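You operate a simulated robot arm through the tools that you are given. There is no shell and no other tool. Be economical: measure what you need, move in short steps, check, and stop when the job is done.

Carry out the task below with a simulated two-armed robot. There is one attempt and no reset: what you move stays moved.

JOB
Hold the grey work lamp on the deck of the big crate steady with one hand and press the button of the grey work lamp to switch it on with the other.

Only the result counts: the job must be done as asked and must still hold three seconds after the hand-in. Knocking over, shifting, dropping, spilling or breaking anything else fails it.

ROBOT AND FRAMES
Two 7-joint arms with two-finger parallel grippers on one trunk, on a base that drives. Base frame: it is fixed to the floor where the robot stands at the start and does not move with it; the origin is under the middle of the robot, x ahead of it, y to its left, z up. Units: mm, rad, N and s.
The left shoulder is at the start at [50, 168, 1207], the right one opposite. With the tool pointing down near the work surface each hand reaches from about 100 to 640 mm from the robot's upright axis, wherever it stands, measured 20 degrees to its own side. Places, roughly: button of the grey work lamp [600, 200, 900]. Payload 1.57 kg a hand.
The TCP of each hand is the grasp point between the finger pads, 30 mm short of the fingertips. In the tool frame z runs along the fingers and y along their closing line. The gripper opens to 80 mm. The fingers are 17 mm wide and 12 mm thick; the gripper's body (40 by 82 mm) begins 80 mm behind the TCP.
Orientation is told as [roll, pitch, yaw] about the base's x, y, z axes, in that order, counted from this pose: with the fingers straight down and closing along the base's y, the tool's x points along the base's -x, its y along +y and its z along -z.

CONTROLS
- The arms move only by the tool drive_tool. It takes "left_increments", "right_increments" or both (then of equal length, played together; a hand with none holds still); each is a list of rows, each an object of numbers (a shift or turn left out is 0, a gripper value left out holds the last): "x", "y", "z": the shift along the base's x, y, z in mm; "ax", "ay", "az": the turn, a rotation vector about the base's x, y, z in rad; "jaw": the opening in per cent of the stroke, from 0 (shut) to 100 (fully open). In form: [{"x": .., "y": .., "z": .., "ax": .., "ay": .., "az": .., "jaw": ..}, ...]. A call has 1 to 12 rows; each row shifts and turns the commanded pose from where the row before left it. Rows are played at 5 a second. More than 50 mm and 0.15 rad between two rows, or a gripper value outside its range, and nothing of the call is played. A pose out of reach is approached as far as the arm can. The call stops where the force on the tool passes 40 N (or 10 N more than at its start, if that is more) or the arm is blocked; 0.2 s more then pass. Each finger travels about 45 mm/s and halts on what it meets, pressing with about 21 N; the grip force reading is that of the motor and also rises with nothing between the fingers. The clock runs only during rows and for 0.2 s after the last one: add rows that do not move to give the fingers time. It gives the time, the measured TCP pose, the force on the tool (base axes), the opening and the grip force at its end, in the units of the frame above (readings bear some noise), with the torque about the TCP (base axes, N m) and any sound that the robot's microphone picked up, and new pictures: "views" is both (left out), scene, wrist or none (wrist: the cameras of the hands that moved).
- Cameras (640 x 400 px; columns grow to the right, rows downward): "scene" is now at [124.2, 24, 1416.1]; the picture's right is [0.26, -0.97, 0.00], its down [-0.57, -0.15, -0.81] and it looks along [0.78, 0.21, -0.59] (base axes); focal length 296 px, centre (320, 200). "left" rides on the left gripper at [72, 7, -122] in its tool frame; the picture's right is [-0.09, 1.00, 0.00], its down [-0.84, -0.08, -0.54] and it looks along [-0.54, -0.05, 0.84] (tool axes); focal length 238 px, centre (320, 200). "right" rides on the right gripper at [72, -7, -122] in its tool frame; the picture's right is [0.09, 1.00, 0.00], its down [-0.84, 0.08, -0.54] and it looks along [-0.54, 0.05, 0.84] (tool axes); focal length 238 px, centre (320, 200).
- slide_trunk(by): slides the trunk up (or, below 0, down) by that many mm; the arms and the scene camera ride with it, the base frame stays. It gives what a move gives, with no picture.
- base_move(legs): drives the robot by 1 to 6 legs, each [ahead, left, turn to the left] in mm, mm and rad, along the robot's own axes; the way and the turn of a leg run together, so that a leg with both is an arc; at most 1500 mm and 3.142 rad a leg. The arms and the cameras ride along, it lands a little off, and it stops where it bumps. It gives what a move gives, and a new picture of the scene camera.
- turn_head(pan, tilt): turns the head with the scene camera to pan (to the left, within 1.396 rad either way) and tilt (down, from -0.506 to 1.204), counted from straight ahead of the robot. It gives what a move gives, and a new picture of the scene camera.
- locate(camera, pixels): for up to 12 pixels [column, row] of the newest picture of that camera ("zoom" is the newest enlarged one), the place [x, y, z] in the base frame of the surface seen there, good to about 2 mm. No time passes.
- inspect(camera, box): a new picture of the part [left, top, right, bottom] of that camera's present view, enlarged. No time passes.
- finish_job(): hands the job in; it is judged then, once.

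Keep the steps short. Do not move on a guess: measure, check each grasp and each placing, and mend mistakes. In all there are 80 turns and 260 pictures (those below and enlarged ones count). Leave the grippers open and the arms clear of the work at the hand-in unless told otherwise, and finish with a single line.

The tools are called as a command line: name --argument value ..., lists and objects as JSON in quotes. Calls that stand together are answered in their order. drive_tool: Moves the arms, as the interface text tells. Its arguments: {"type":"object","properties":{"left_increments":{"type":"array","items":{"type":"object","properties":{"x":{"type":"number"},"y":{"type":"number"},"z":{"type":"number"},"ax":{"type":"number"},"ay":{"type":"number"},"az":{"type":"number"},"jaw":{"type":"number"}}}},"right_increments":{"type":"array","items":{"type":"object","properties":{"x":{"type":"number"},"y":{"type":"number"},"z":{"type":"number"},"ax":{"type":"number"},"ay":{"type":"number"},"az":{"type":"number"},"jaw":{"type":"number"}}}},"views":{"type":"string","enum":["both","scene","wrist","none"]}},"required":[]} The other tools are called the same way: slide_trunk (by) slides the trunk up or down; base_move (legs) drives the base; turn_head (pan, tilt) turns the head that bears the scene camera; locate (camera, pixels) gives the place of the surface under pixels of a picture; inspect (camera, box) takes an enlarged picture of a part of a camera's view; finish_job () hands the job in.

At the start:

```text
t: 0.0
left_tool_pos: [424.4, 379.1, 1177.3]
left_tool_rot: [0.001, 0.0, 0.0]
left_ft_force: [-0.4, 0.2, -1.2]
left_torque: [-0.02, 0.0, -0.05]
left_grip_width: 80.1
left_grasp_force: 0.0
right_tool_pos: [347.0, -0.1, 1175.9]
right_tool_rot: [0.001, 0.001, 0.001]
right_ft_force: [-0.7, 0.5, 0.3]
right_torque: [0.0, -0.01, 0.02]
right_grip_width: 79.9
right_grasp_force: 0.1
trunk travel left (down, up): [-375.0, 68.0]
robot x, y, heading: [3.1, -1.0, -0.002]
head pan, tilt: [0.264, 0.635]
```

scene: 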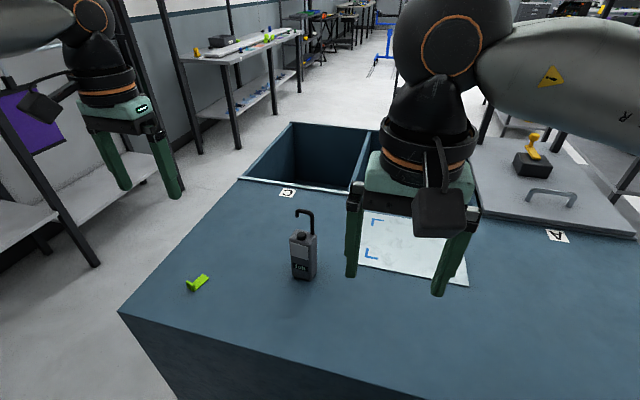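
right: 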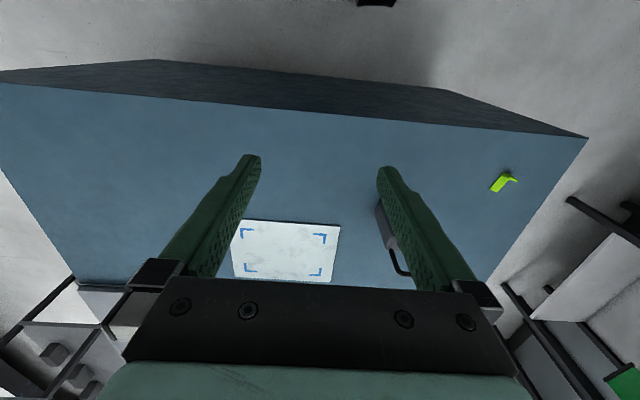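
left: 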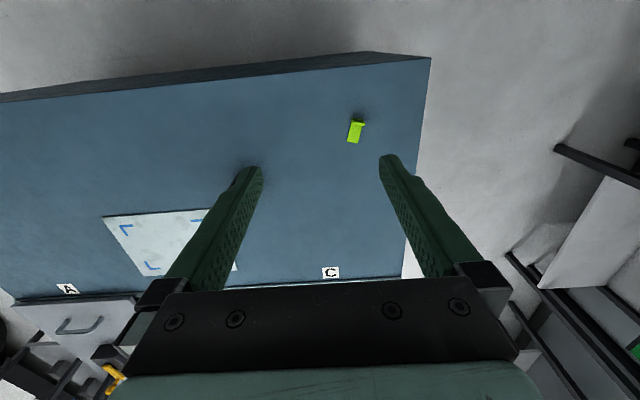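

I see the lamp at about (303,255) in the scene picture. I'll enlarge it to find the button.

inspect --camera "scene" --box '[260, 195, 356, 295]'

```text
4.00 times, centred on (308, 245) of scene
```

zoom: 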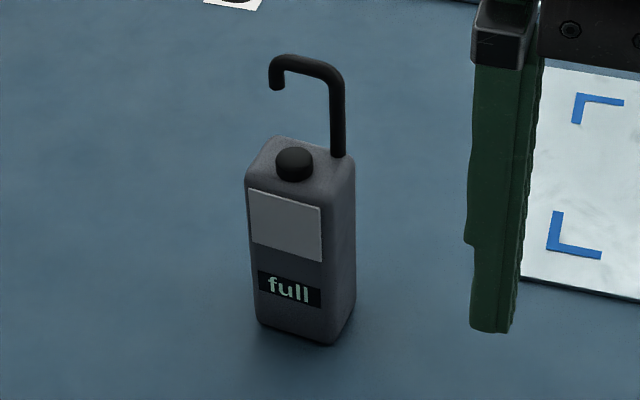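

The black round knob on top at zoom (294,163) looks like the button, with a hook behind it. I'll measure it and the body.

locate --camera "zoom" --pixels '[[294, 155], [294, 172], [258, 152], [268, 178], [322, 182], [345, 178], [262, 320], [333, 338], [352, 300], [337, 145], [275, 80], [325, 68]]'

locate --camera "scene" --pixels '[[197, 282], [360, 270], [245, 300], [290, 310]]'

```text
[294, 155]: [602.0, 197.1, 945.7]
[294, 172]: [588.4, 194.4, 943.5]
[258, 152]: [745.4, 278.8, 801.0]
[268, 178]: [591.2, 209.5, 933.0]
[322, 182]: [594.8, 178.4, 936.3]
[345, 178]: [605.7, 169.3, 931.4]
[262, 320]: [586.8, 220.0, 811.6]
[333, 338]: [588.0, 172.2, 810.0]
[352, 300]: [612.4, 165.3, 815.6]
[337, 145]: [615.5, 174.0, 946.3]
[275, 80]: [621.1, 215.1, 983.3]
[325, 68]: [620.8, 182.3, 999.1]
```

```text
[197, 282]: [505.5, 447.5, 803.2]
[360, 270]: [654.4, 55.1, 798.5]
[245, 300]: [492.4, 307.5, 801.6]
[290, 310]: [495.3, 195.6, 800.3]
```

The button is at about [596,196,946] with the deck at z=801, so it sits near the edge of reach. I'll measure the crate's front edge and corner to see how far the base can drive. I'll also look down at the lamp with the left hand's camera.

locate --camera "scene" --pixels '[[122, 311], [240, 349], [360, 387], [150, 365], [130, 320], [240, 180]]'

turn_head --pan 0.1 --tilt 1.0

```text
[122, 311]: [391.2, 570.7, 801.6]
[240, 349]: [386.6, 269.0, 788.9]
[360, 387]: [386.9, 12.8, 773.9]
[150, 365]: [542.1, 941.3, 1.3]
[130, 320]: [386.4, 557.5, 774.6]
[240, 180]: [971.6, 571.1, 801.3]
```

```text
t: 0.8
left_tool_pos: [423.6, 378.1, 1175.9]
left_tool_rot: [0.001, 0.001, -0.002]
left_ft_force: [-0.5, 0.4, -0.3]
left_torque: [-0.03, 0.02, 0.0]
left_grip_width: 80.0
left_grasp_force: 0.1
right_tool_pos: [348.2, -0.4, 1176.4]
right_tool_rot: [0.004, 0.001, 0.0]
right_ft_force: [0.5, -0.4, 0.2]
right_torque: [-0.01, -0.02, 0.03]
right_grip_width: 79.9
right_grasp_force: 0.0
trunk travel left (down, up): [-375.0, 68.0]
robot x, y, heading: [1.1, -3.8, -0.003]
head pan, tilt: [0.099, 1.0]
```

scene: 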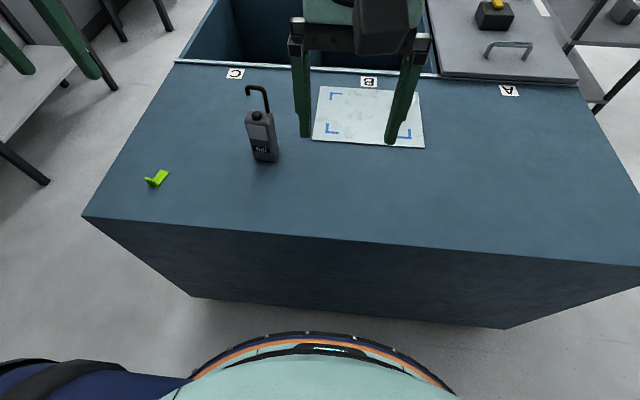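

The crate's front is at x≈388. I'll measure my base's front edge (row ~335) to see how much room there is.

locate --camera "scene" --pixels '[[310, 333], [310, 350], [310, 325], [350, 318], [230, 360], [430, 380]]'

```text
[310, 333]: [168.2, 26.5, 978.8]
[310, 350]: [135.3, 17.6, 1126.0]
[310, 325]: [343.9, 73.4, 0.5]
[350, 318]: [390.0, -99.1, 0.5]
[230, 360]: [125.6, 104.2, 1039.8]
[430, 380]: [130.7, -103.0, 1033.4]
```

There's room to drive a little. Before going left, I'll check how far away the rack on the left is.

turn_head --pan 0.8 --tilt 0.6

```text
t: 1.9
left_tool_pos: [423.9, 378.9, 1176.6]
left_tool_rot: [0.0, -0.001, 0.001]
left_ft_force: [-0.1, -0.5, -0.3]
left_torque: [-0.03, -0.02, 0.01]
left_grip_width: 79.8
left_grasp_force: 0.1
right_tool_pos: [347.9, 0.3, 1175.6]
right_tool_rot: [0.0, -0.002, -0.002]
right_ft_force: [-0.8, 0.6, 0.6]
right_torque: [0.01, -0.02, -0.02]
right_grip_width: 80.2
right_grasp_force: 0.1
trunk travel left (down, up): [-375.0, 68.0]
robot x, y, heading: [-2.1, 0.4, 0.002]
head pan, tilt: [0.799, 0.6]
```

scene: 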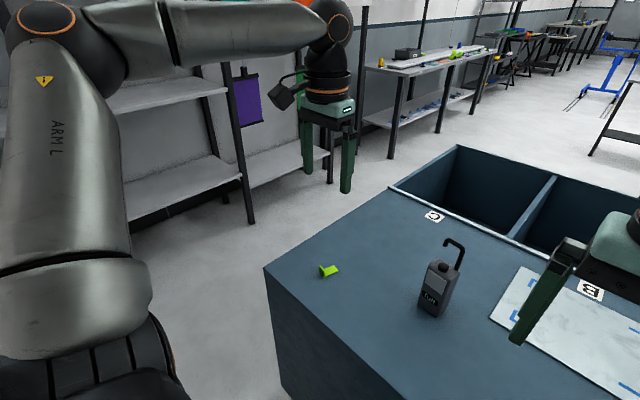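

The rack is well away to the left, so I'll drive 220 mm left and 60 mm ahead. The arms stay high at z≈1177, above the lamp.

base_move --legs '[[0, 220, 0], [60, 0, 0]]'

turn_head --pan 0.0 --tilt 0.8

```text
t: 4.2
left_tool_pos: [484.1, 598.8, 1174.7]
left_tool_rot: [0.0, 0.0, 0.004]
left_ft_force: [0.4, -0.4, -0.1]
left_torque: [-0.03, 0.04, 0.01]
left_grip_width: 79.9
left_grasp_force: 0.1
right_tool_pos: [408.7, 219.2, 1177.1]
right_tool_rot: [0.001, 0.001, 0.002]
right_ft_force: [0.4, -0.4, -0.5]
right_torque: [0.0, 0.02, 0.02]
right_grip_width: 79.8
right_grasp_force: 0.0
trunk travel left (down, up): [-375.0, 68.0]
robot x, y, heading: [54.5, 217.4, 0.004]
head pan, tilt: [0.799, 0.6]
```

scene: 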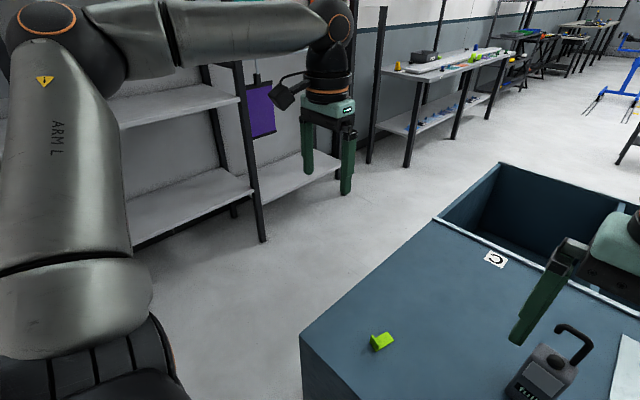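

```text
t: 5.3
left_tool_pos: [482.2, 599.2, 1176.9]
left_tool_rot: [0.001, -0.001, 0.004]
left_ft_force: [0.1, 0.3, 0.5]
left_torque: [0.02, 0.0, 0.01]
left_grip_width: 80.1
left_grasp_force: 0.1
right_tool_pos: [406.5, 218.9, 1177.0]
right_tool_rot: [0.003, -0.002, 0.002]
right_ft_force: [0.1, -0.5, -0.1]
right_torque: [-0.02, 0.0, -0.03]
right_grip_width: 79.9
right_grasp_force: 0.1
trunk travel left (down, up): [-375.0, 68.0]
robot x, y, heading: [57.9, 218.9, 0.005]
head pan, tilt: [0.0, 0.799]
```

scene: 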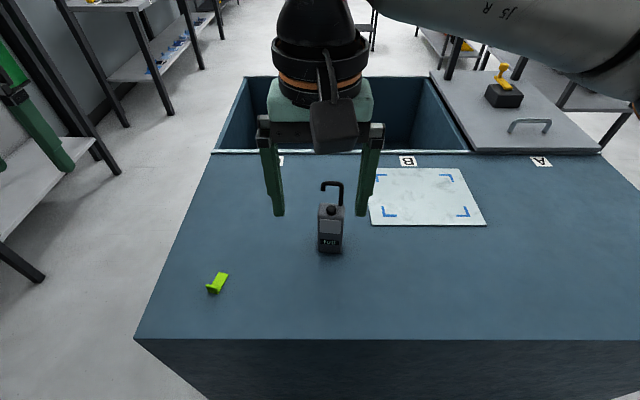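

The base landed well. I'll look at the lamp from both the scene camera and the right wrist camera.

inspect --camera "scene" --box '[290, 170, 370, 262]'

inspect --camera "right" --box '[200, 100, 440, 290]'

```text
4.35 times, centred on (330, 216) of scene
```

zoom: 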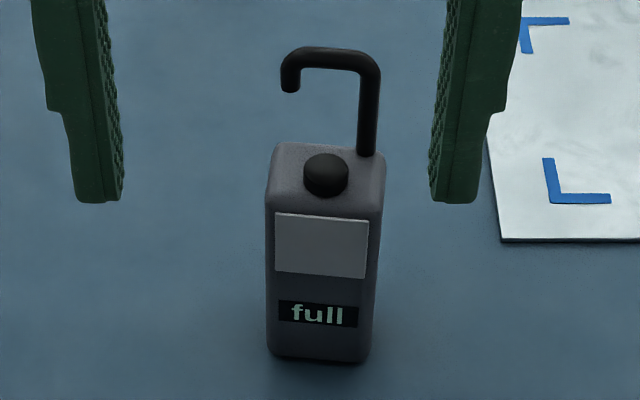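

```text
2.11 times, centred on (320, 195) of right
```

zoom: 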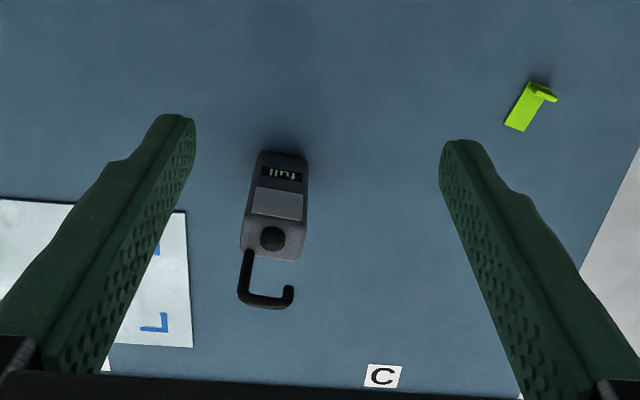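

The right-camera zoom shows the lamp's top. I'll measure the button and the top's outline.

locate --camera "zoom" --pixels '[[272, 232], [263, 237], [281, 238], [272, 247], [246, 240], [302, 226], [299, 250], [290, 258], [262, 160], [306, 162], [250, 198], [306, 198]]'

locate --camera "right" --pixels '[[288, 215], [289, 214], [313, 233], [328, 236]]'

```text
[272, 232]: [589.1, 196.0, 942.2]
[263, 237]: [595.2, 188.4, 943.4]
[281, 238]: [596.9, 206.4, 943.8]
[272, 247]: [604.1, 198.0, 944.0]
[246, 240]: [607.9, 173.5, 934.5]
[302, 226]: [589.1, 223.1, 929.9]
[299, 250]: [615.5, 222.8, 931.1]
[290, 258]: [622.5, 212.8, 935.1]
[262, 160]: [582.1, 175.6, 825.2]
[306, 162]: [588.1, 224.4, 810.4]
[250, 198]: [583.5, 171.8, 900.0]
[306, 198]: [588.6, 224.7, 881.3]
```

```text
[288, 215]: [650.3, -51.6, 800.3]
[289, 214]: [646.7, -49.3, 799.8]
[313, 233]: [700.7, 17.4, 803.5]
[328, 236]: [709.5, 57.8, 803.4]
```

The lamp body spans x≈583–624 and y≈171–225, turned about -6° in yaw. The button centre is [597,197] with its top at z≈946.

Plan: the left hand grips the depth (closing along x) from the left side, tilted 45°. The right hand then presses from above with shut fingers. I'll turn the left hand first, in free space.

drive_tool --left_increments '[{"az": -0.14}, {"az": -0.14}, {"az": -0.14}, {"az": -0.14}, {"az": -0.14}, {"az": -0.14}, {"az": -0.14}, {"az": -0.14}, {"az": -0.14}, {"az": -0.14}, {"az": -0.14}, {"az": -0.136}]' --views "none"

```text
t: 7.9
left_tool_pos: [482.3, 598.3, 1176.2]
left_tool_rot: [0.0, -0.001, -1.677]
left_ft_force: [0.0, 0.1, 0.2]
left_torque: [-0.01, 0.01, 0.0]
left_grip_width: 80.3
left_grasp_force: 0.1
right_tool_pos: [406.4, 218.9, 1176.1]
right_tool_rot: [0.002, 0.001, 0.002]
right_ft_force: [-0.2, -0.6, 0.9]
right_torque: [0.04, 0.02, 0.02]
right_grip_width: 79.8
right_grasp_force: 0.0
trunk travel left (down, up): [-375.0, 68.0]
robot x, y, heading: [60.1, 216.9, 0.002]
head pan, tilt: [0.0, 0.799]
```

The yaw is right. Next I'll tilt the hand 45° and move to a pre-grasp point about 200 mm back along the approach line, at [618,347,1006].

drive_tool --left_increments '[{"x": 17, "y": -31.4, "z": -21.2, "ax": -0.13, "ay": 0.0137}, {"x": 17, "y": -31.4, "z": -21.2, "ax": -0.13, "ay": 0.0137}, {"x": 17, "y": -31.4, "z": -21.2, "ax": -0.13, "ay": 0.0137}, {"x": 17, "y": -31.4, "z": -21.2, "ax": -0.13, "ay": 0.0137}, {"x": 17, "y": -31.4, "z": -21.2, "ax": -0.13, "ay": 0.0137}, {"x": 17, "y": -31.4, "z": -21.2, "ax": -0.13, "ay": 0.0137}, {"x": 17, "y": -31.4, "z": -21.2}, {"x": 17, "y": -31.4, "z": -21.2}, {}]'

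```text
t: 9.9
left_tool_pos: [562.9, 352.2, 1047.0]
left_tool_rot: [-0.001, -0.781, -1.671]
left_ft_force: [0.1, 0.5, -0.1]
left_torque: [0.01, 0.0, -0.01]
left_grip_width: 79.9
left_grasp_force: 0.2
left hand out of reach, approached as far as the arm can: row 6, 7, 8
right_tool_pos: [407.1, 220.4, 1175.8]
right_tool_rot: [0.0, -0.001, 0.001]
right_ft_force: [0.5, 0.1, 0.7]
right_torque: [0.01, 0.0, 0.0]
right_grip_width: 79.8
right_grasp_force: 0.0
trunk travel left (down, up): [-375.0, 68.0]
robot x, y, heading: [60.1, 217.7, 0.005]
head pan, tilt: [0.0, 0.799]
```

scene: 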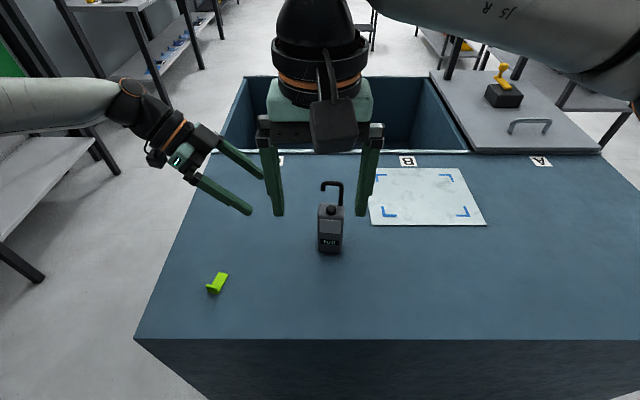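
left: 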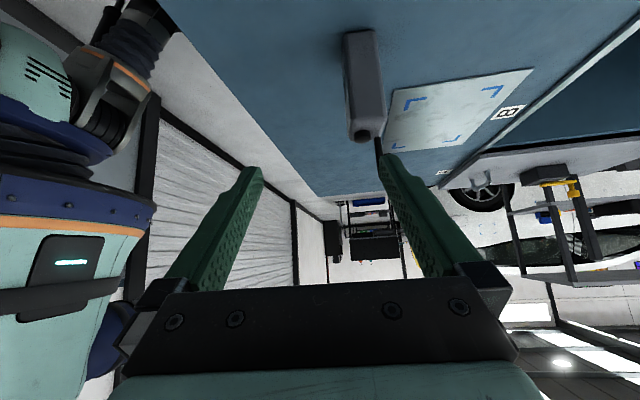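

The left hand fell short at [563,352,1047], so it's out of reach from here. I'll look down to see whether the base can go further ahead.

turn_head --pan 0.0 --tilt 1.2

```text
t: 10.8
left_tool_pos: [563.0, 351.1, 1047.5]
left_tool_rot: [-0.001, -0.782, -1.672]
left_ft_force: [0.1, 0.2, -0.9]
left_torque: [0.02, 0.0, 0.01]
left_grip_width: 79.8
left_grasp_force: 0.1
right_tool_pos: [406.8, 218.1, 1176.1]
right_tool_rot: [0.003, 0.0, 0.003]
right_ft_force: [-0.5, 0.7, 0.9]
right_torque: [0.02, 0.02, -0.01]
right_grip_width: 80.2
right_grasp_force: 0.0
trunk travel left (down, up): [-375.0, 68.0]
robot x, y, heading: [59.3, 217.1, -0.0]
head pan, tilt: [0.0, 1.201]
```

scene: 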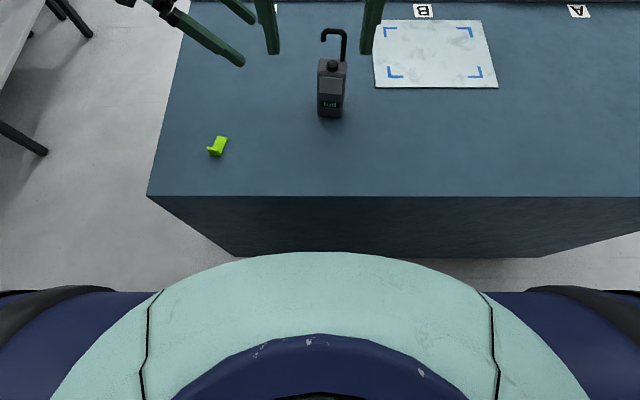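

locate --camera "scene" --pixels '[[330, 256], [330, 300], [200, 290], [60, 300], [330, 240], [215, 262], [330, 345], [460, 262]]'

locate --camera "left" --pixels '[[40, 110], [60, 200], [100, 60], [145, 30], [70, 330], [120, 30], [90, 120], [40, 40]]'

```text
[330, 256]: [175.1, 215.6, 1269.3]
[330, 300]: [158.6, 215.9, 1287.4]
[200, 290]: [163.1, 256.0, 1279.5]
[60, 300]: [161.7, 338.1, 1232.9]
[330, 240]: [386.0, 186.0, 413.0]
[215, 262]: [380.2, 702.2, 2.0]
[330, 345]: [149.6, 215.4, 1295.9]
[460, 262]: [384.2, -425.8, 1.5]
```

```text
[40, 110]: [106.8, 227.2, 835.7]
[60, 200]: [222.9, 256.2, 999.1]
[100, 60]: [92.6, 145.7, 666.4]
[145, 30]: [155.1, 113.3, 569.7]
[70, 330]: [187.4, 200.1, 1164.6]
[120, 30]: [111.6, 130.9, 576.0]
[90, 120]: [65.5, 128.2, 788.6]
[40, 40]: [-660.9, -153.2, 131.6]
```

The base itself isn't visible, so I won't risk bumping the crate. Lowering the trunk shortens the wrist's drop and gains reach. First I'll pull the left hand back to a reachable, higher spot and raise the right hand a little.

drive_tool --left_increments '[{"x": -40, "z": 20}, {"x": -25, "y": 25, "z": 35}, {"y": 30, "z": 35}, {}]' --right_increments '[{"z": 20}, {"z": 20}, {"z": 20}, {}]' --views "none"

slide_trunk --by -180

turn_head --pan 0.0 --tilt 0.8

```text
t: 11.8
left_tool_pos: [495.7, 406.9, 1136.8]
left_tool_rot: [-0.001, -0.787, -1.67]
left_ft_force: [0.2, 0.5, 0.0]
left_torque: [-0.04, 0.02, 0.06]
left_grip_width: 79.9
left_grasp_force: 0.1
right_tool_pos: [407.6, 217.9, 1236.2]
right_tool_rot: [0.001, -0.001, 0.002]
right_ft_force: [-0.7, 0.0, -0.3]
right_torque: [0.04, -0.05, -0.02]
right_grip_width: 80.0
right_grasp_force: 0.1
trunk travel left (down, up): [-375.0, 68.0]
robot x, y, heading: [54.1, 220.5, 0.006]
head pan, tilt: [0.0, 1.201]
```

```text
t: 13.8
left_tool_pos: [495.3, 408.1, 955.7]
left_tool_rot: [-0.002, -0.784, -1.672]
left_ft_force: [-0.3, 0.1, -0.3]
left_torque: [0.0, 0.04, -0.02]
left_grip_width: 79.9
left_grasp_force: 0.0
right_tool_pos: [408.1, 218.6, 1056.2]
right_tool_rot: [0.0, -0.002, 0.003]
right_ft_force: [0.7, 0.4, -0.6]
right_torque: [-0.02, 0.02, 0.04]
right_grip_width: 80.0
right_grasp_force: 0.0
trunk travel left (down, up): [-195.0, 248.0]
robot x, y, heading: [61.6, 217.1, 0.002]
head pan, tilt: [0.0, 1.201]
```

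```text
t: 14.6
left_tool_pos: [495.3, 407.8, 955.7]
left_tool_rot: [-0.002, -0.787, -1.672]
left_ft_force: [-0.1, -0.3, -0.2]
left_torque: [-0.01, -0.01, 0.0]
left_grip_width: 79.9
left_grasp_force: 0.0
right_tool_pos: [409.2, 218.2, 1056.2]
right_tool_rot: [0.002, -0.002, 0.002]
right_ft_force: [0.2, 0.7, -0.1]
right_torque: [0.0, 0.02, 0.01]
right_grip_width: 79.8
right_grasp_force: 0.1
trunk travel left (down, up): [-195.0, 248.0]
robot x, y, heading: [58.8, 220.7, 0.004]
head pan, tilt: [0.0, 0.799]
```

scene: 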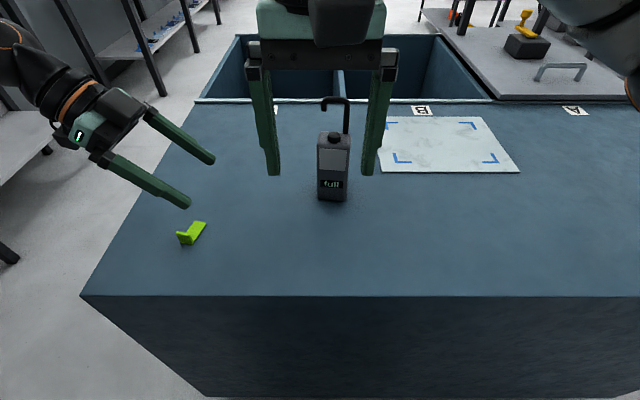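

Now the left hand moves to the pre-grasp at about [613,307,965]: x first, then y. The lamp is at y<225, well clear.

drive_tool --left_increments '[{"x": 40, "z": 9}, {"x": 40}, {"x": 38}, {"y": -35}, {"y": -33}, {"y": -33}, {}]'

```text
t: 16.2
left_tool_pos: [585.0, 316.9, 965.6]
left_tool_rot: [0.002, -0.786, -1.674]
left_ft_force: [0.2, 0.4, -1.2]
left_torque: [-0.06, -0.02, -0.02]
left_grip_width: 79.9
left_grasp_force: 0.1
left hand out of reach, approached as far as the arm can: row 4, 5, 6
right_tool_pos: [408.6, 218.7, 1056.2]
right_tool_rot: [0.003, -0.003, 0.001]
right_ft_force: [-0.4, 0.5, 0.4]
right_torque: [0.01, -0.03, -0.01]
right_grip_width: 80.0
right_grasp_force: 0.1
trunk travel left (down, up): [-195.0, 248.0]
robot x, y, heading: [60.6, 218.3, 0.002]
head pan, tilt: [0.0, 0.799]
```

scene: 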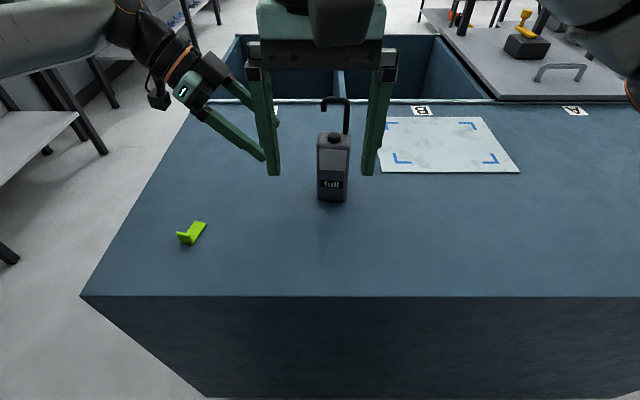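
left: 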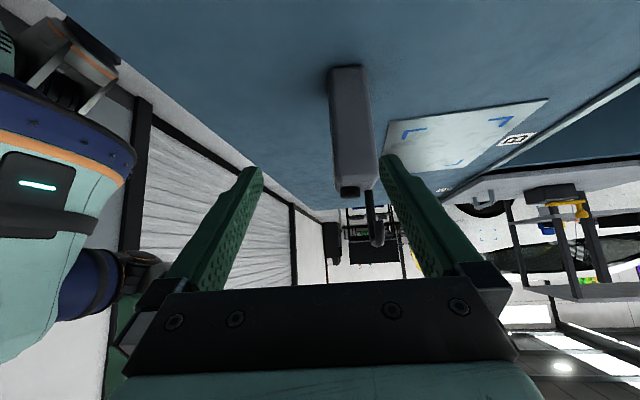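

It's still about 28 mm short from the left side, so I'll hold from the front instead, with the fingers pointing ahead and down and closing across the lamp's width. I'll back the left hand off, move the right hand to the right, and raise the trunk part way.

drive_tool --left_increments '[{"x": -10, "y": 30, "z": 20}, {"x": -35, "y": 30, "z": 10}, {"x": -40, "y": 20, "z": 10}, {"x": -40, "y": 15}, {"x": -30, "y": 10}, {}]' --right_increments '[{"y": -45}, {"y": -45}, {"y": -45}, {"y": -45}, {"y": -20}, {}]' --views "none"

slide_trunk --by 130

drive_tool --left_increments '[{"az": 0.131}, {"az": 0.131}, {"az": 0.131}, {"az": 0.131}, {"az": 0.131}, {"az": 0.131}, {"az": 0.131}, {"az": 0.131}, {"az": 0.131}, {"az": 0.131}, {"az": 0.131}, {"az": 0.131}]'

```text
t: 17.6
left_tool_pos: [429.5, 423.3, 1005.2]
left_tool_rot: [-0.003, -0.785, -1.671]
left_ft_force: [0.6, -0.2, 0.4]
left_torque: [0.02, 0.0, 0.02]
left_grip_width: 79.8
left_grasp_force: 0.1
right_tool_pos: [407.8, 18.2, 1055.8]
right_tool_rot: [0.002, 0.0, 0.003]
right_ft_force: [-0.4, 0.1, -0.1]
right_torque: [-0.01, 0.0, 0.0]
right_grip_width: 80.1
right_grasp_force: 0.1
trunk travel left (down, up): [-195.0, 248.0]
robot x, y, heading: [60.3, 218.3, -0.001]
head pan, tilt: [0.0, 0.799]
```

```text
t: 19.2
left_tool_pos: [430.8, 422.9, 1134.6]
left_tool_rot: [-0.005, -0.784, -1.67]
left_ft_force: [-0.9, -0.3, 0.6]
left_torque: [0.01, -0.02, 0.01]
left_grip_width: 79.8
left_grasp_force: 0.1
right_tool_pos: [408.4, 19.5, 1186.2]
right_tool_rot: [0.002, -0.001, 0.0]
right_ft_force: [-0.5, -0.2, 0.1]
right_torque: [0.04, 0.0, 0.02]
right_grip_width: 80.3
right_grasp_force: 0.1
trunk travel left (down, up): [-325.0, 118.0]
robot x, y, heading: [58.3, 217.7, 0.002]
head pan, tilt: [0.0, 0.799]
```

```text
t: 21.8
left_tool_pos: [432.5, 422.1, 1136.4]
left_tool_rot: [0.0, -0.786, -0.098]
left_ft_force: [0.7, 0.0, 0.3]
left_torque: [0.0, 0.0, 0.01]
left_grip_width: 80.1
left_grasp_force: 0.1
right_tool_pos: [407.5, 17.9, 1187.3]
right_tool_rot: [0.002, 0.001, 0.002]
right_ft_force: [1.6, -0.1, -0.3]
right_torque: [0.04, 0.01, 0.01]
right_grip_width: 79.9
right_grasp_force: 0.2
trunk travel left (down, up): [-325.0, 118.0]
robot x, y, heading: [58.1, 216.3, 0.005]
head pan, tilt: [0.0, 0.799]
```

scene: 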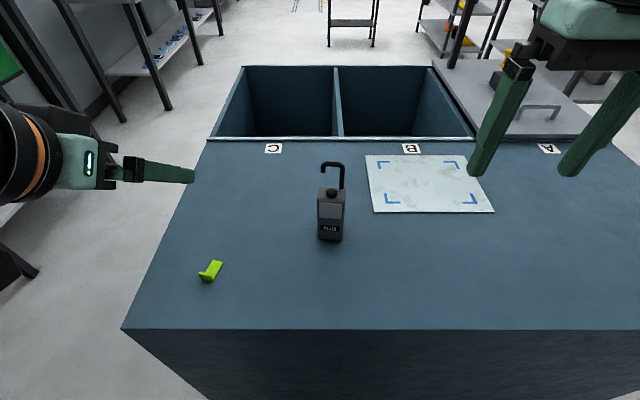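
left: 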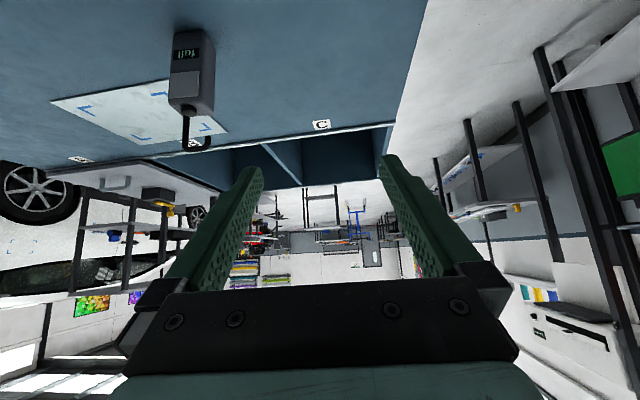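

The left hand now points ahead. Next is the front pre-grasp at about [504,207,952], with 5° more tilt.

drive_tool --left_increments '[{"y": -36, "z": -20, "ax": -0.009, "ay": -0.087}, {"y": -36, "z": -25}, {"x": 14, "y": -36, "z": -30}, {"x": 18, "y": -36, "z": -30}, {"x": 20, "y": -36, "z": -32}, {"x": 10, "y": -35, "z": -32}, {"x": 10, "z": -15}, {}]'

```text
refused: row 4 steps farther than a row can; nothing moved
```

drive_tool --left_increments '[{"y": -31, "z": -20, "ax": -0.009, "ay": -0.087}, {"y": -31, "z": -25}, {"x": 12, "y": -31, "z": -28}, {"x": 15, "y": -31, "z": -28}, {"x": 15, "y": -31, "z": -28}, {"x": 10, "y": -30, "z": -28}, {"x": 20, "y": -30, "z": -27}, {}]'

```text
t: 23.6
left_tool_pos: [520.5, 315.9, 1009.6]
left_tool_rot: [-0.004, -0.873, -0.097]
left_ft_force: [0.3, -0.1, 0.2]
left_torque: [0.03, -0.01, 0.04]
left_grip_width: 79.9
left_grasp_force: 0.1
left hand out of reach, approached as far as the arm can: row 1, 4, 5, 6, 7
right_tool_pos: [408.4, 19.7, 1187.3]
right_tool_rot: [0.004, -0.003, 0.002]
right_ft_force: [0.7, -0.3, -0.5]
right_torque: [0.02, -0.03, 0.02]
right_grip_width: 80.1
right_grasp_force: 0.2
trunk travel left (down, up): [-325.0, 118.0]
robot x, y, heading: [58.4, 214.6, 0.003]
head pan, tilt: [0.0, 0.799]
```

scene: 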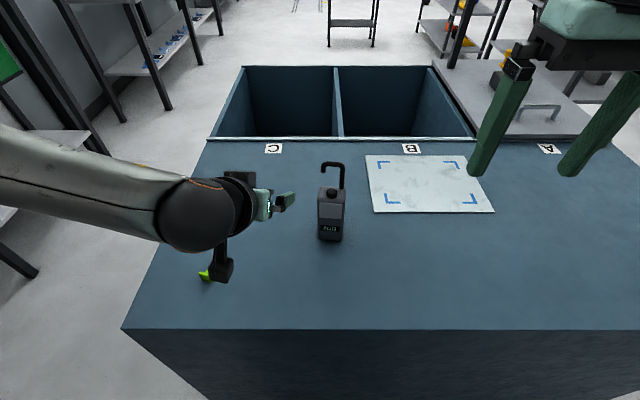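
left: 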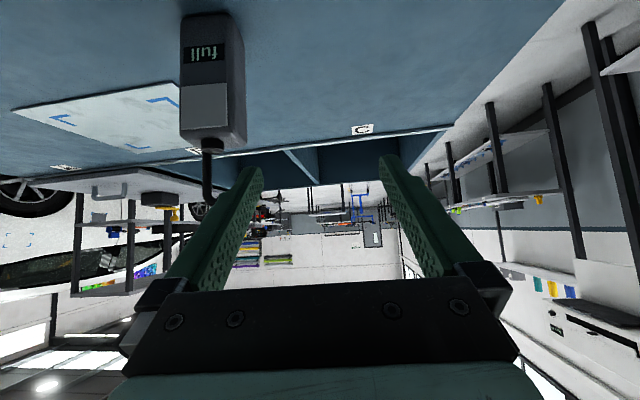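

This front pose hits the arm's limits at [520,316,1010]. The side approach failed only for lack of forward reach, so I need to know the base's true size before driving closer. I'll turn the head to try to see the base's outline.

turn_head --pan 1.0 --tilt 1.2

turn_head --pan -0.9 --tilt 1.2

```text
t: 24.9
left_tool_pos: [520.5, 316.6, 1009.0]
left_tool_rot: [-0.004, -0.872, -0.097]
left_ft_force: [0.0, 0.3, 0.5]
left_torque: [0.01, 0.03, 0.0]
left_grip_width: 79.9
left_grasp_force: 0.0
right_tool_pos: [407.4, 19.8, 1185.7]
right_tool_rot: [-0.001, -0.002, 0.001]
right_ft_force: [0.2, 0.5, 0.4]
right_torque: [-0.04, 0.01, 0.03]
right_grip_width: 80.0
right_grasp_force: 0.0
trunk travel left (down, up): [-325.0, 118.0]
robot x, y, heading: [57.7, 216.0, -0.003]
head pan, tilt: [1.0, 1.201]
```

scene: 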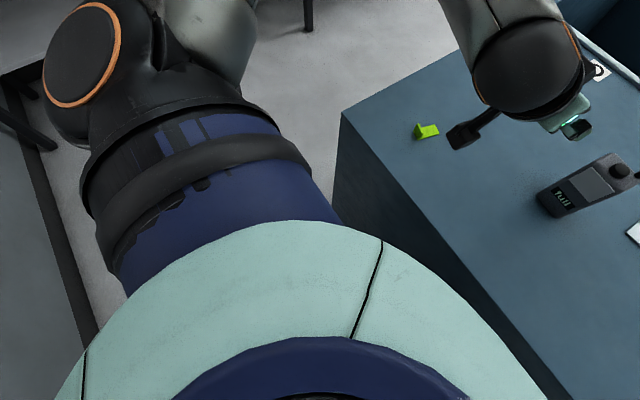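

```text
t: 26.8
left_tool_pos: [521.7, 315.9, 1009.2]
left_tool_rot: [-0.005, -0.872, -0.099]
left_ft_force: [0.2, 0.3, -0.1]
left_torque: [-0.02, -0.02, -0.01]
left_grip_width: 80.1
left_grasp_force: 0.1
right_tool_pos: [406.8, 19.0, 1186.9]
right_tool_rot: [0.002, -0.002, 0.001]
right_ft_force: [-0.2, 0.4, -0.4]
right_torque: [0.0, 0.03, 0.02]
right_grip_width: 80.2
right_grasp_force: 0.0
trunk travel left (down, up): [-325.0, 118.0]
robot x, y, heading: [60.6, 216.8, 0.005]
head pan, tilt: [-0.901, 1.201]
```

scene: 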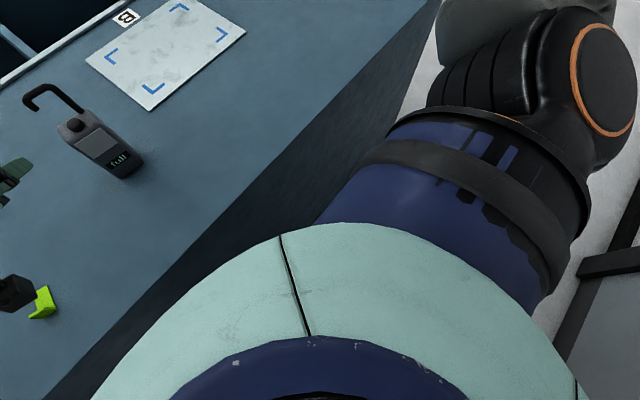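

The base is hidden by the torso. I'll take the left hand out to the left and turn it so its wrist camera looks along the gap between base and crate.

drive_tool --left_increments '[{"x": -5, "y": 30, "z": 20, "ax": 0.013, "ay": 0.124}, {"x": -5, "y": 30, "z": 20, "ax": 0.013, "ay": 0.124}, {"x": -10, "y": 30, "z": 20, "ax": 0.013, "ay": 0.124}, {"x": -10, "y": 30, "z": 15, "ax": 0.013, "ay": 0.124}, {"x": -15, "y": 30, "z": 15, "ax": 0.013, "ay": 0.124}, {"x": -15, "y": 30, "ax": 0.013, "ay": 0.124}, {"x": -15, "y": 30, "ax": 0.013, "ay": 0.124}, {"x": -15, "y": 30}, {"y": 40}, {}]' --views "none"

drive_tool --left_increments '[{"az": -0.14}, {"az": -0.14}, {"az": -0.14}, {"az": -0.14}, {"az": -0.14}, {"az": -0.14}, {"az": -0.14}, {"az": -0.14}, {"az": -0.14}, {"az": -0.14}, {"az": -0.14}, {"az": -0.036}]' --views "wrist"

```text
t: 28.9
left_tool_pos: [434.9, 596.4, 1098.8]
left_tool_rot: [0.002, -0.001, -0.102]
left_ft_force: [-0.5, 0.4, 0.7]
left_torque: [0.0, 0.0, -0.01]
left_grip_width: 80.2
left_grasp_force: 0.2
right_tool_pos: [407.1, 19.0, 1185.4]
right_tool_rot: [0.001, -0.001, 0.001]
right_ft_force: [0.1, 0.9, -0.2]
right_torque: [-0.03, 0.0, -0.01]
right_grip_width: 80.2
right_grasp_force: 0.1
trunk travel left (down, up): [-325.0, 118.0]
robot x, y, heading: [60.9, 218.3, -0.002]
head pan, tilt: [-0.901, 1.201]
```

```text
t: 31.6
left_tool_pos: [432.8, 594.8, 1097.8]
left_tool_rot: [0.001, 0.0, -1.677]
left_ft_force: [0.4, 0.0, -0.4]
left_torque: [0.01, 0.0, 0.0]
left_grip_width: 79.9
left_grasp_force: 0.1
right_tool_pos: [407.2, 20.0, 1186.0]
right_tool_rot: [0.001, -0.002, 0.001]
right_ft_force: [-0.5, -0.8, -0.8]
right_torque: [-0.05, 0.02, 0.02]
right_grip_width: 79.9
right_grasp_force: 0.1
trunk travel left (down, up): [-325.0, 118.0]
robot x, y, heading: [62.2, 218.3, 0.003]
head pan, tilt: [-0.901, 1.201]
```

left: 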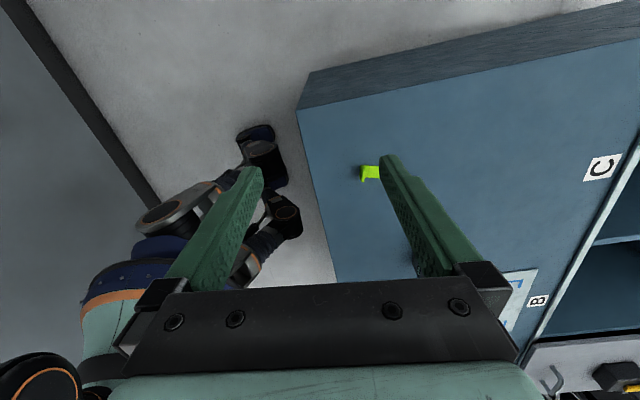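

The robot stands on leg-like supports, seen at about (265,160) and (285,215). I'll measure how far forward they reach.

inspect --camera "left" --box '[120, 100, 360, 290]'

locate --camera "left" --pixels '[[272, 130], [284, 160], [287, 185], [300, 212], [298, 230], [275, 180], [262, 150], [245, 140], [215, 190], [280, 205], [320, 200]]'

```text
2.11 times, centred on (240, 195) of left
```

zoom: 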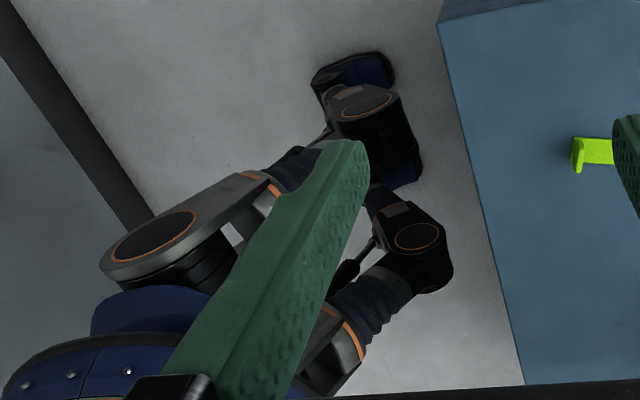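

```text
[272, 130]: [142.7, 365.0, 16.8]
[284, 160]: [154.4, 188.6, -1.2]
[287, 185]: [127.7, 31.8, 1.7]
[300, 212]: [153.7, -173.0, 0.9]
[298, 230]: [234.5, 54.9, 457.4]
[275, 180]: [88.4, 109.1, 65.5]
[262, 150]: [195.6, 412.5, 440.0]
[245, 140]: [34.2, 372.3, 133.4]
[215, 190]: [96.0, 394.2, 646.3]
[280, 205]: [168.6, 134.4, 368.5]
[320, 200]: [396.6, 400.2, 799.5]
```

The knees reach x≈245 and the torso x≈226, against the crate face at 386. About 140 mm is free, so I'll drive 80 mm ahead with the arms high.

base_move --legs '[[80, 0, 0]]'

turn_head --pan 0.0 --tilt 0.9

```text
t: 32.6
left_tool_pos: [480.2, 595.7, 1098.1]
left_tool_rot: [0.0, 0.001, -1.676]
left_ft_force: [0.1, -0.3, 0.4]
left_torque: [0.05, -0.04, 0.02]
left_grip_width: 79.9
left_grasp_force: 0.1
right_tool_pos: [455.4, 18.6, 1185.1]
right_tool_rot: [0.001, 0.002, -0.002]
right_ft_force: [-0.2, 0.7, 0.7]
right_torque: [-0.03, -0.03, 0.0]
right_grip_width: 80.1
right_grasp_force: 0.0
trunk travel left (down, up): [-325.0, 118.0]
robot x, y, heading: [107.8, 215.0, 0.003]
head pan, tilt: [-0.901, 1.201]
stopped in leg 1: the robot was blocked; the commanded pose is now the measured one
```

scene: 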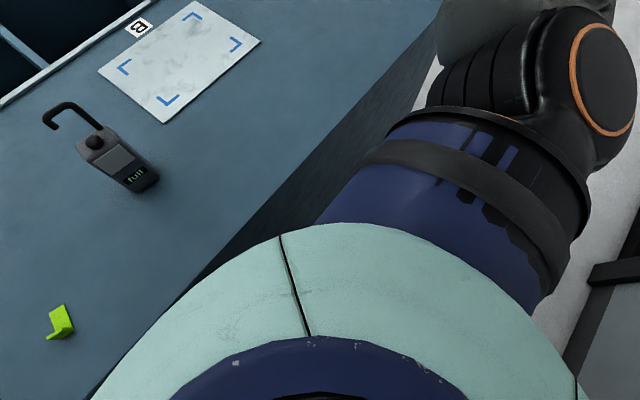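

```text
t: 33.8
left_tool_pos: [482.1, 596.4, 1098.4]
left_tool_rot: [-0.001, 0.001, -1.676]
left_ft_force: [0.1, 0.1, -0.5]
left_torque: [0.02, -0.03, 0.01]
left_grip_width: 80.1
left_grasp_force: 0.1
right_tool_pos: [456.3, 19.5, 1185.2]
right_tool_rot: [0.0, 0.004, 0.0]
right_ft_force: [-0.8, 0.9, -0.5]
right_torque: [-0.03, -0.03, 0.0]
right_grip_width: 80.0
right_grasp_force: 0.1
trunk travel left (down, up): [-325.0, 118.0]
robot x, y, heading: [105.5, 221.3, 0.004]
head pan, tilt: [0.0, 0.901]
```

scene: 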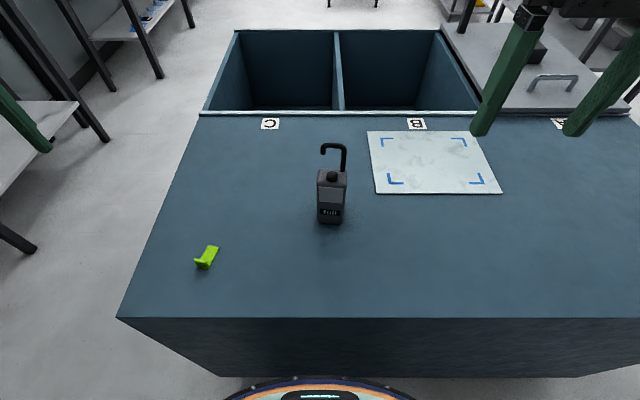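

The base was blocked after 48 mm. I'll back off 8 mm and check that the crate edge and the lamp haven't moved.

base_move --legs '[[-8, 0, 0]]'

inspect --camera "scene" --box '[285, 130, 375, 230]'

locate --camera "scene" --pixels '[[207, 257], [118, 316], [240, 324], [202, 112]]'

```text
t: 34.5
left_tool_pos: [473.6, 595.9, 1098.4]
left_tool_rot: [0.0, 0.0, -1.675]
left_ft_force: [-1.0, 0.0, -0.2]
left_torque: [-0.01, -0.02, 0.0]
left_grip_width: 80.3
left_grasp_force: 0.0
right_tool_pos: [447.9, 19.8, 1184.0]
right_tool_rot: [-0.002, 0.004, -0.001]
right_ft_force: [-0.5, 0.3, -0.4]
right_torque: [0.0, -0.04, 0.0]
right_grip_width: 79.8
right_grasp_force: 0.1
trunk travel left (down, up): [-325.0, 118.0]
robot x, y, heading: [102.5, 216.5, -0.002]
head pan, tilt: [0.0, 0.901]
```

scene: 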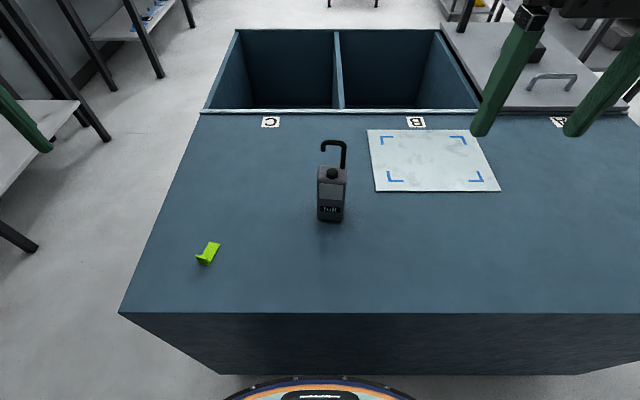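

```text
4.00 times, centred on (330, 180) of scene
```

zoom: 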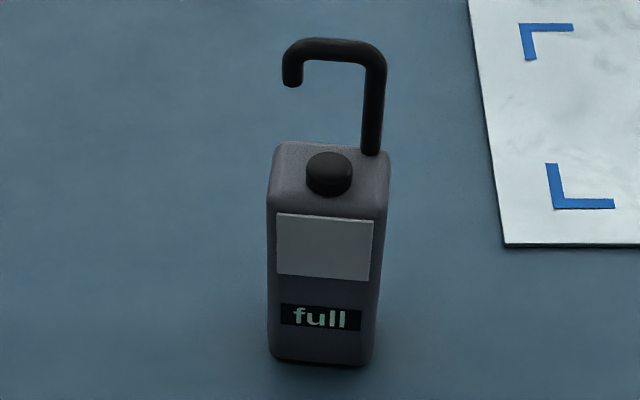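

```text
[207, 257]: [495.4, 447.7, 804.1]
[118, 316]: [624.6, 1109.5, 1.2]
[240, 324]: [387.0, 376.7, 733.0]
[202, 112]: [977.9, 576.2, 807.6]
```

Nothing moved. I'll tilt the left hand and try the side pre-grasp again, at about [613,310,968].

drive_tool --left_increments '[{"x": 14, "y": -28, "z": -13, "ax": -0.13, "ay": 0.0137}, {"x": 14, "y": -28, "z": -13, "ax": -0.13, "ay": 0.0137}, {"x": 14, "y": -28, "z": -13, "ax": -0.13, "ay": 0.0137}, {"x": 14, "y": -28, "z": -13, "ax": -0.13, "ay": 0.0137}, {"x": 14, "y": -28, "z": -13, "ax": -0.13, "ay": 0.0137}, {"x": 14, "y": -28, "z": -13, "ax": -0.13, "ay": 0.0137}, {"x": 14, "y": -28, "z": -13}, {"x": 14, "y": -30, "z": -13}, {"x": 14, "y": -30, "z": -13}, {"x": 13, "y": -30, "z": -13}, {}]'

```text
t: 37.0
left_tool_pos: [591.2, 315.2, 987.5]
left_tool_rot: [0.001, -0.782, -1.677]
left_ft_force: [-0.1, 1.1, 0.0]
left_torque: [0.0, 0.0, -0.04]
left_grip_width: 79.8
left_grasp_force: 0.1
left hand out of reach, approached as far as the arm can: row 9, 10
right_tool_pos: [448.3, 19.7, 1184.8]
right_tool_rot: [-0.002, 0.004, -0.001]
right_ft_force: [0.5, -0.6, -0.2]
right_torque: [0.0, 0.0, 0.0]
right_grip_width: 80.1
right_grasp_force: 0.2
trunk travel left (down, up): [-325.0, 118.0]
robot x, y, heading: [100.5, 219.1, 0.001]
head pan, tilt: [0.0, 0.901]
```

scene: 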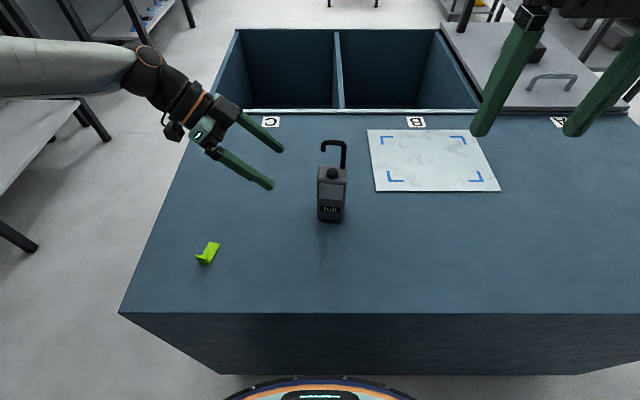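
left: 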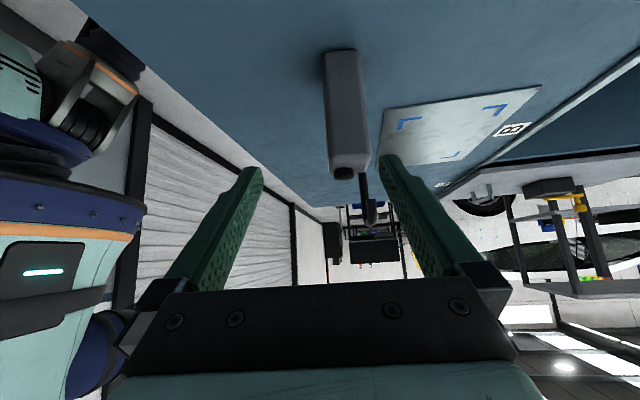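

It still stops short, at [591,315,988]. I'll locate the arm's wrist and forearm to understand what limits it.

locate --camera "scene" --pixels '[[148, 62], [140, 90], [80, 68], [10, 70], [185, 105], [210, 120]]'

turn_head --pan 0.9 --tilt 0.5

```text
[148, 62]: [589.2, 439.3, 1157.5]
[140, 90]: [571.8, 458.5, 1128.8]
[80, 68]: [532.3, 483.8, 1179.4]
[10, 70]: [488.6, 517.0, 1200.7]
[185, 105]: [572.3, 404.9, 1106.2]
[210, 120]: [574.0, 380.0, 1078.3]
```

```text
t: 38.1
left_tool_pos: [590.1, 314.8, 988.7]
left_tool_rot: [0.002, -0.782, -1.677]
left_ft_force: [-0.5, 0.5, -0.1]
left_torque: [0.03, -0.02, 0.02]
left_grip_width: 79.9
left_grasp_force: 0.1
right_tool_pos: [448.7, 18.4, 1184.4]
right_tool_rot: [-0.001, 0.003, -0.001]
right_ft_force: [-0.3, -0.2, 0.3]
right_torque: [0.04, 0.01, 0.03]
right_grip_width: 79.9
right_grasp_force: 0.1
trunk travel left (down, up): [-325.0, 118.0]
robot x, y, heading: [99.3, 215.4, -0.002]
head pan, tilt: [0.901, 0.499]
```

scene: 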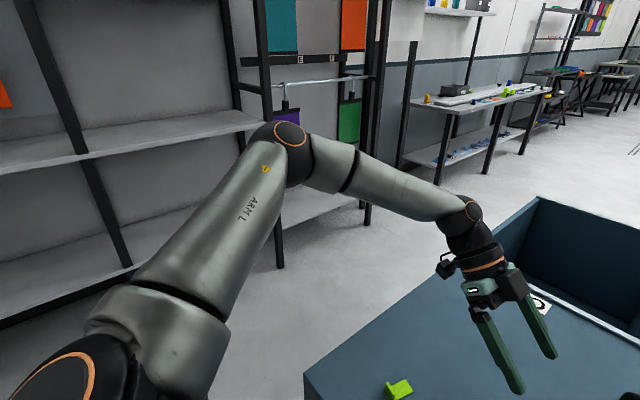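

The elbow is still bent, and all the failures stop near y≈315, so it's an inward limit rather than reach. I'll test, at a safe height, whether less tilt lets the hand come further inward.

drive_tool --left_increments '[{"z": 40, "ax": 0.13, "ay": -0.0137}, {"z": 40, "ax": 0.13, "ay": -0.0137}, {"z": 20, "ax": 0.13, "ay": -0.0137}, {"y": -20}, {"y": -20}, {"y": -20}, {"y": -20}, {}]' --views "none"

```text
t: 40.0
left_tool_pos: [546.8, 285.1, 1082.2]
left_tool_rot: [0.002, -0.396, -1.676]
left_ft_force: [-0.3, 0.0, -1.3]
left_torque: [0.02, 0.02, -0.01]
left_grip_width: 80.0
left_grasp_force: 0.0
left hand out of reach, approached as far as the arm can: row 3, 4, 5, 6, 7
right_tool_pos: [448.4, 18.5, 1184.6]
right_tool_rot: [0.0, 0.004, 0.002]
right_ft_force: [0.8, -0.3, -0.3]
right_torque: [-0.02, 0.03, -0.02]
right_grip_width: 79.8
right_grasp_force: 0.1
trunk travel left (down, up): [-325.0, 118.0]
robot x, y, heading: [103.7, 218.2, 0.003]
head pan, tilt: [0.901, 0.499]
```

It's still limited inward, so each hand mainly works on its own side. The robot should sit further right, with the lamp in front of the left arm and the right hand reaching across. I'll test how far the right hand reaches inward with the tool down, after moving the left hand out.

drive_tool --left_increments '[{"y": 45}, {"y": 45}, {"y": 45}, {"y": 45}, {"y": 45}, {"y": 20}, {}]' --views "none"

drive_tool --right_increments '[{"x": 40, "z": -25}, {"x": 40, "z": -25}, {"x": 40, "z": -25}, {"x": 30}, {"y": 48}, {"y": 48}, {"y": 48}, {"y": 48}, {"y": 48}, {"y": 48}, {}]' --views "scene"

```text
t: 41.5
left_tool_pos: [548.6, 530.1, 1081.1]
left_tool_rot: [-0.001, -0.392, -1.677]
left_ft_force: [-0.5, 0.0, -0.1]
left_torque: [0.01, -0.03, -0.03]
left_grip_width: 80.1
left_grasp_force: 0.0
right_tool_pos: [448.7, 18.1, 1185.3]
right_tool_rot: [0.0, 0.003, 0.0]
right_ft_force: [0.1, -0.3, 0.1]
right_torque: [0.0, -0.02, -0.01]
right_grip_width: 80.0
right_grasp_force: 0.0
trunk travel left (down, up): [-325.0, 118.0]
robot x, y, heading: [103.6, 216.5, 0.001]
head pan, tilt: [0.901, 0.499]
```

```text
t: 44.0
left_tool_pos: [549.3, 529.6, 1081.5]
left_tool_rot: [0.001, -0.391, -1.677]
left_ft_force: [-1.2, -0.4, -0.3]
left_torque: [0.0, -0.03, 0.0]
left_grip_width: 79.9
left_grasp_force: 0.1
right_tool_pos: [599.2, 307.3, 1108.5]
right_tool_rot: [0.002, 0.002, -0.001]
right_ft_force: [0.5, -1.1, 0.0]
right_torque: [0.01, 0.0, 0.01]
right_grip_width: 80.2
right_grasp_force: 0.1
trunk travel left (down, up): [-325.0, 118.0]
robot x, y, heading: [101.4, 219.4, 0.001]
head pan, tilt: [0.901, 0.499]
```

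scene: 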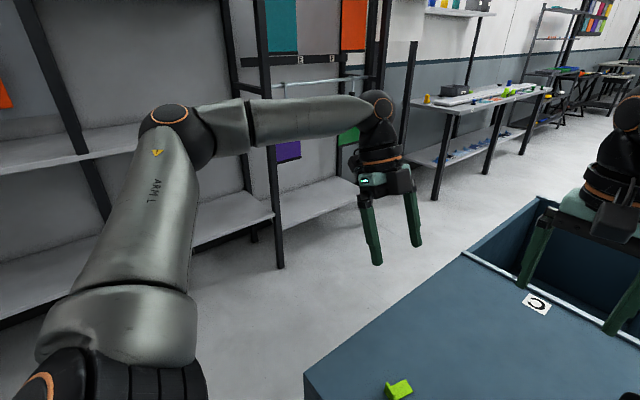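

The right hand reaches 88 mm past the robot's midline without trouble. I'll test a bit further and lower, at y≈347 and z≈975, clear of the lamp.

drive_tool --right_increments '[{"y": 40}, {"z": -45}, {"z": -45}, {"z": -43}, {}]' --views "none"

```text
t: 45.1
left_tool_pos: [548.6, 530.4, 1081.0]
left_tool_rot: [0.001, -0.394, -1.675]
left_ft_force: [0.4, 1.1, -0.2]
left_torque: [0.01, 0.01, 0.0]
left_grip_width: 80.1
left_grasp_force: 0.0
right_tool_pos: [599.1, 313.5, 977.2]
right_tool_rot: [0.001, 0.001, 0.0]
right_ft_force: [-0.8, 0.4, 0.6]
right_torque: [0.01, -0.02, 0.0]
right_grip_width: 80.1
right_grasp_force: 0.0
right hand out of reach, approached as far as the arm can: row 1
trunk travel left (down, up): [-325.0, 118.0]
robot x, y, heading: [101.3, 217.9, 0.005]
head pan, tilt: [0.901, 0.499]
```

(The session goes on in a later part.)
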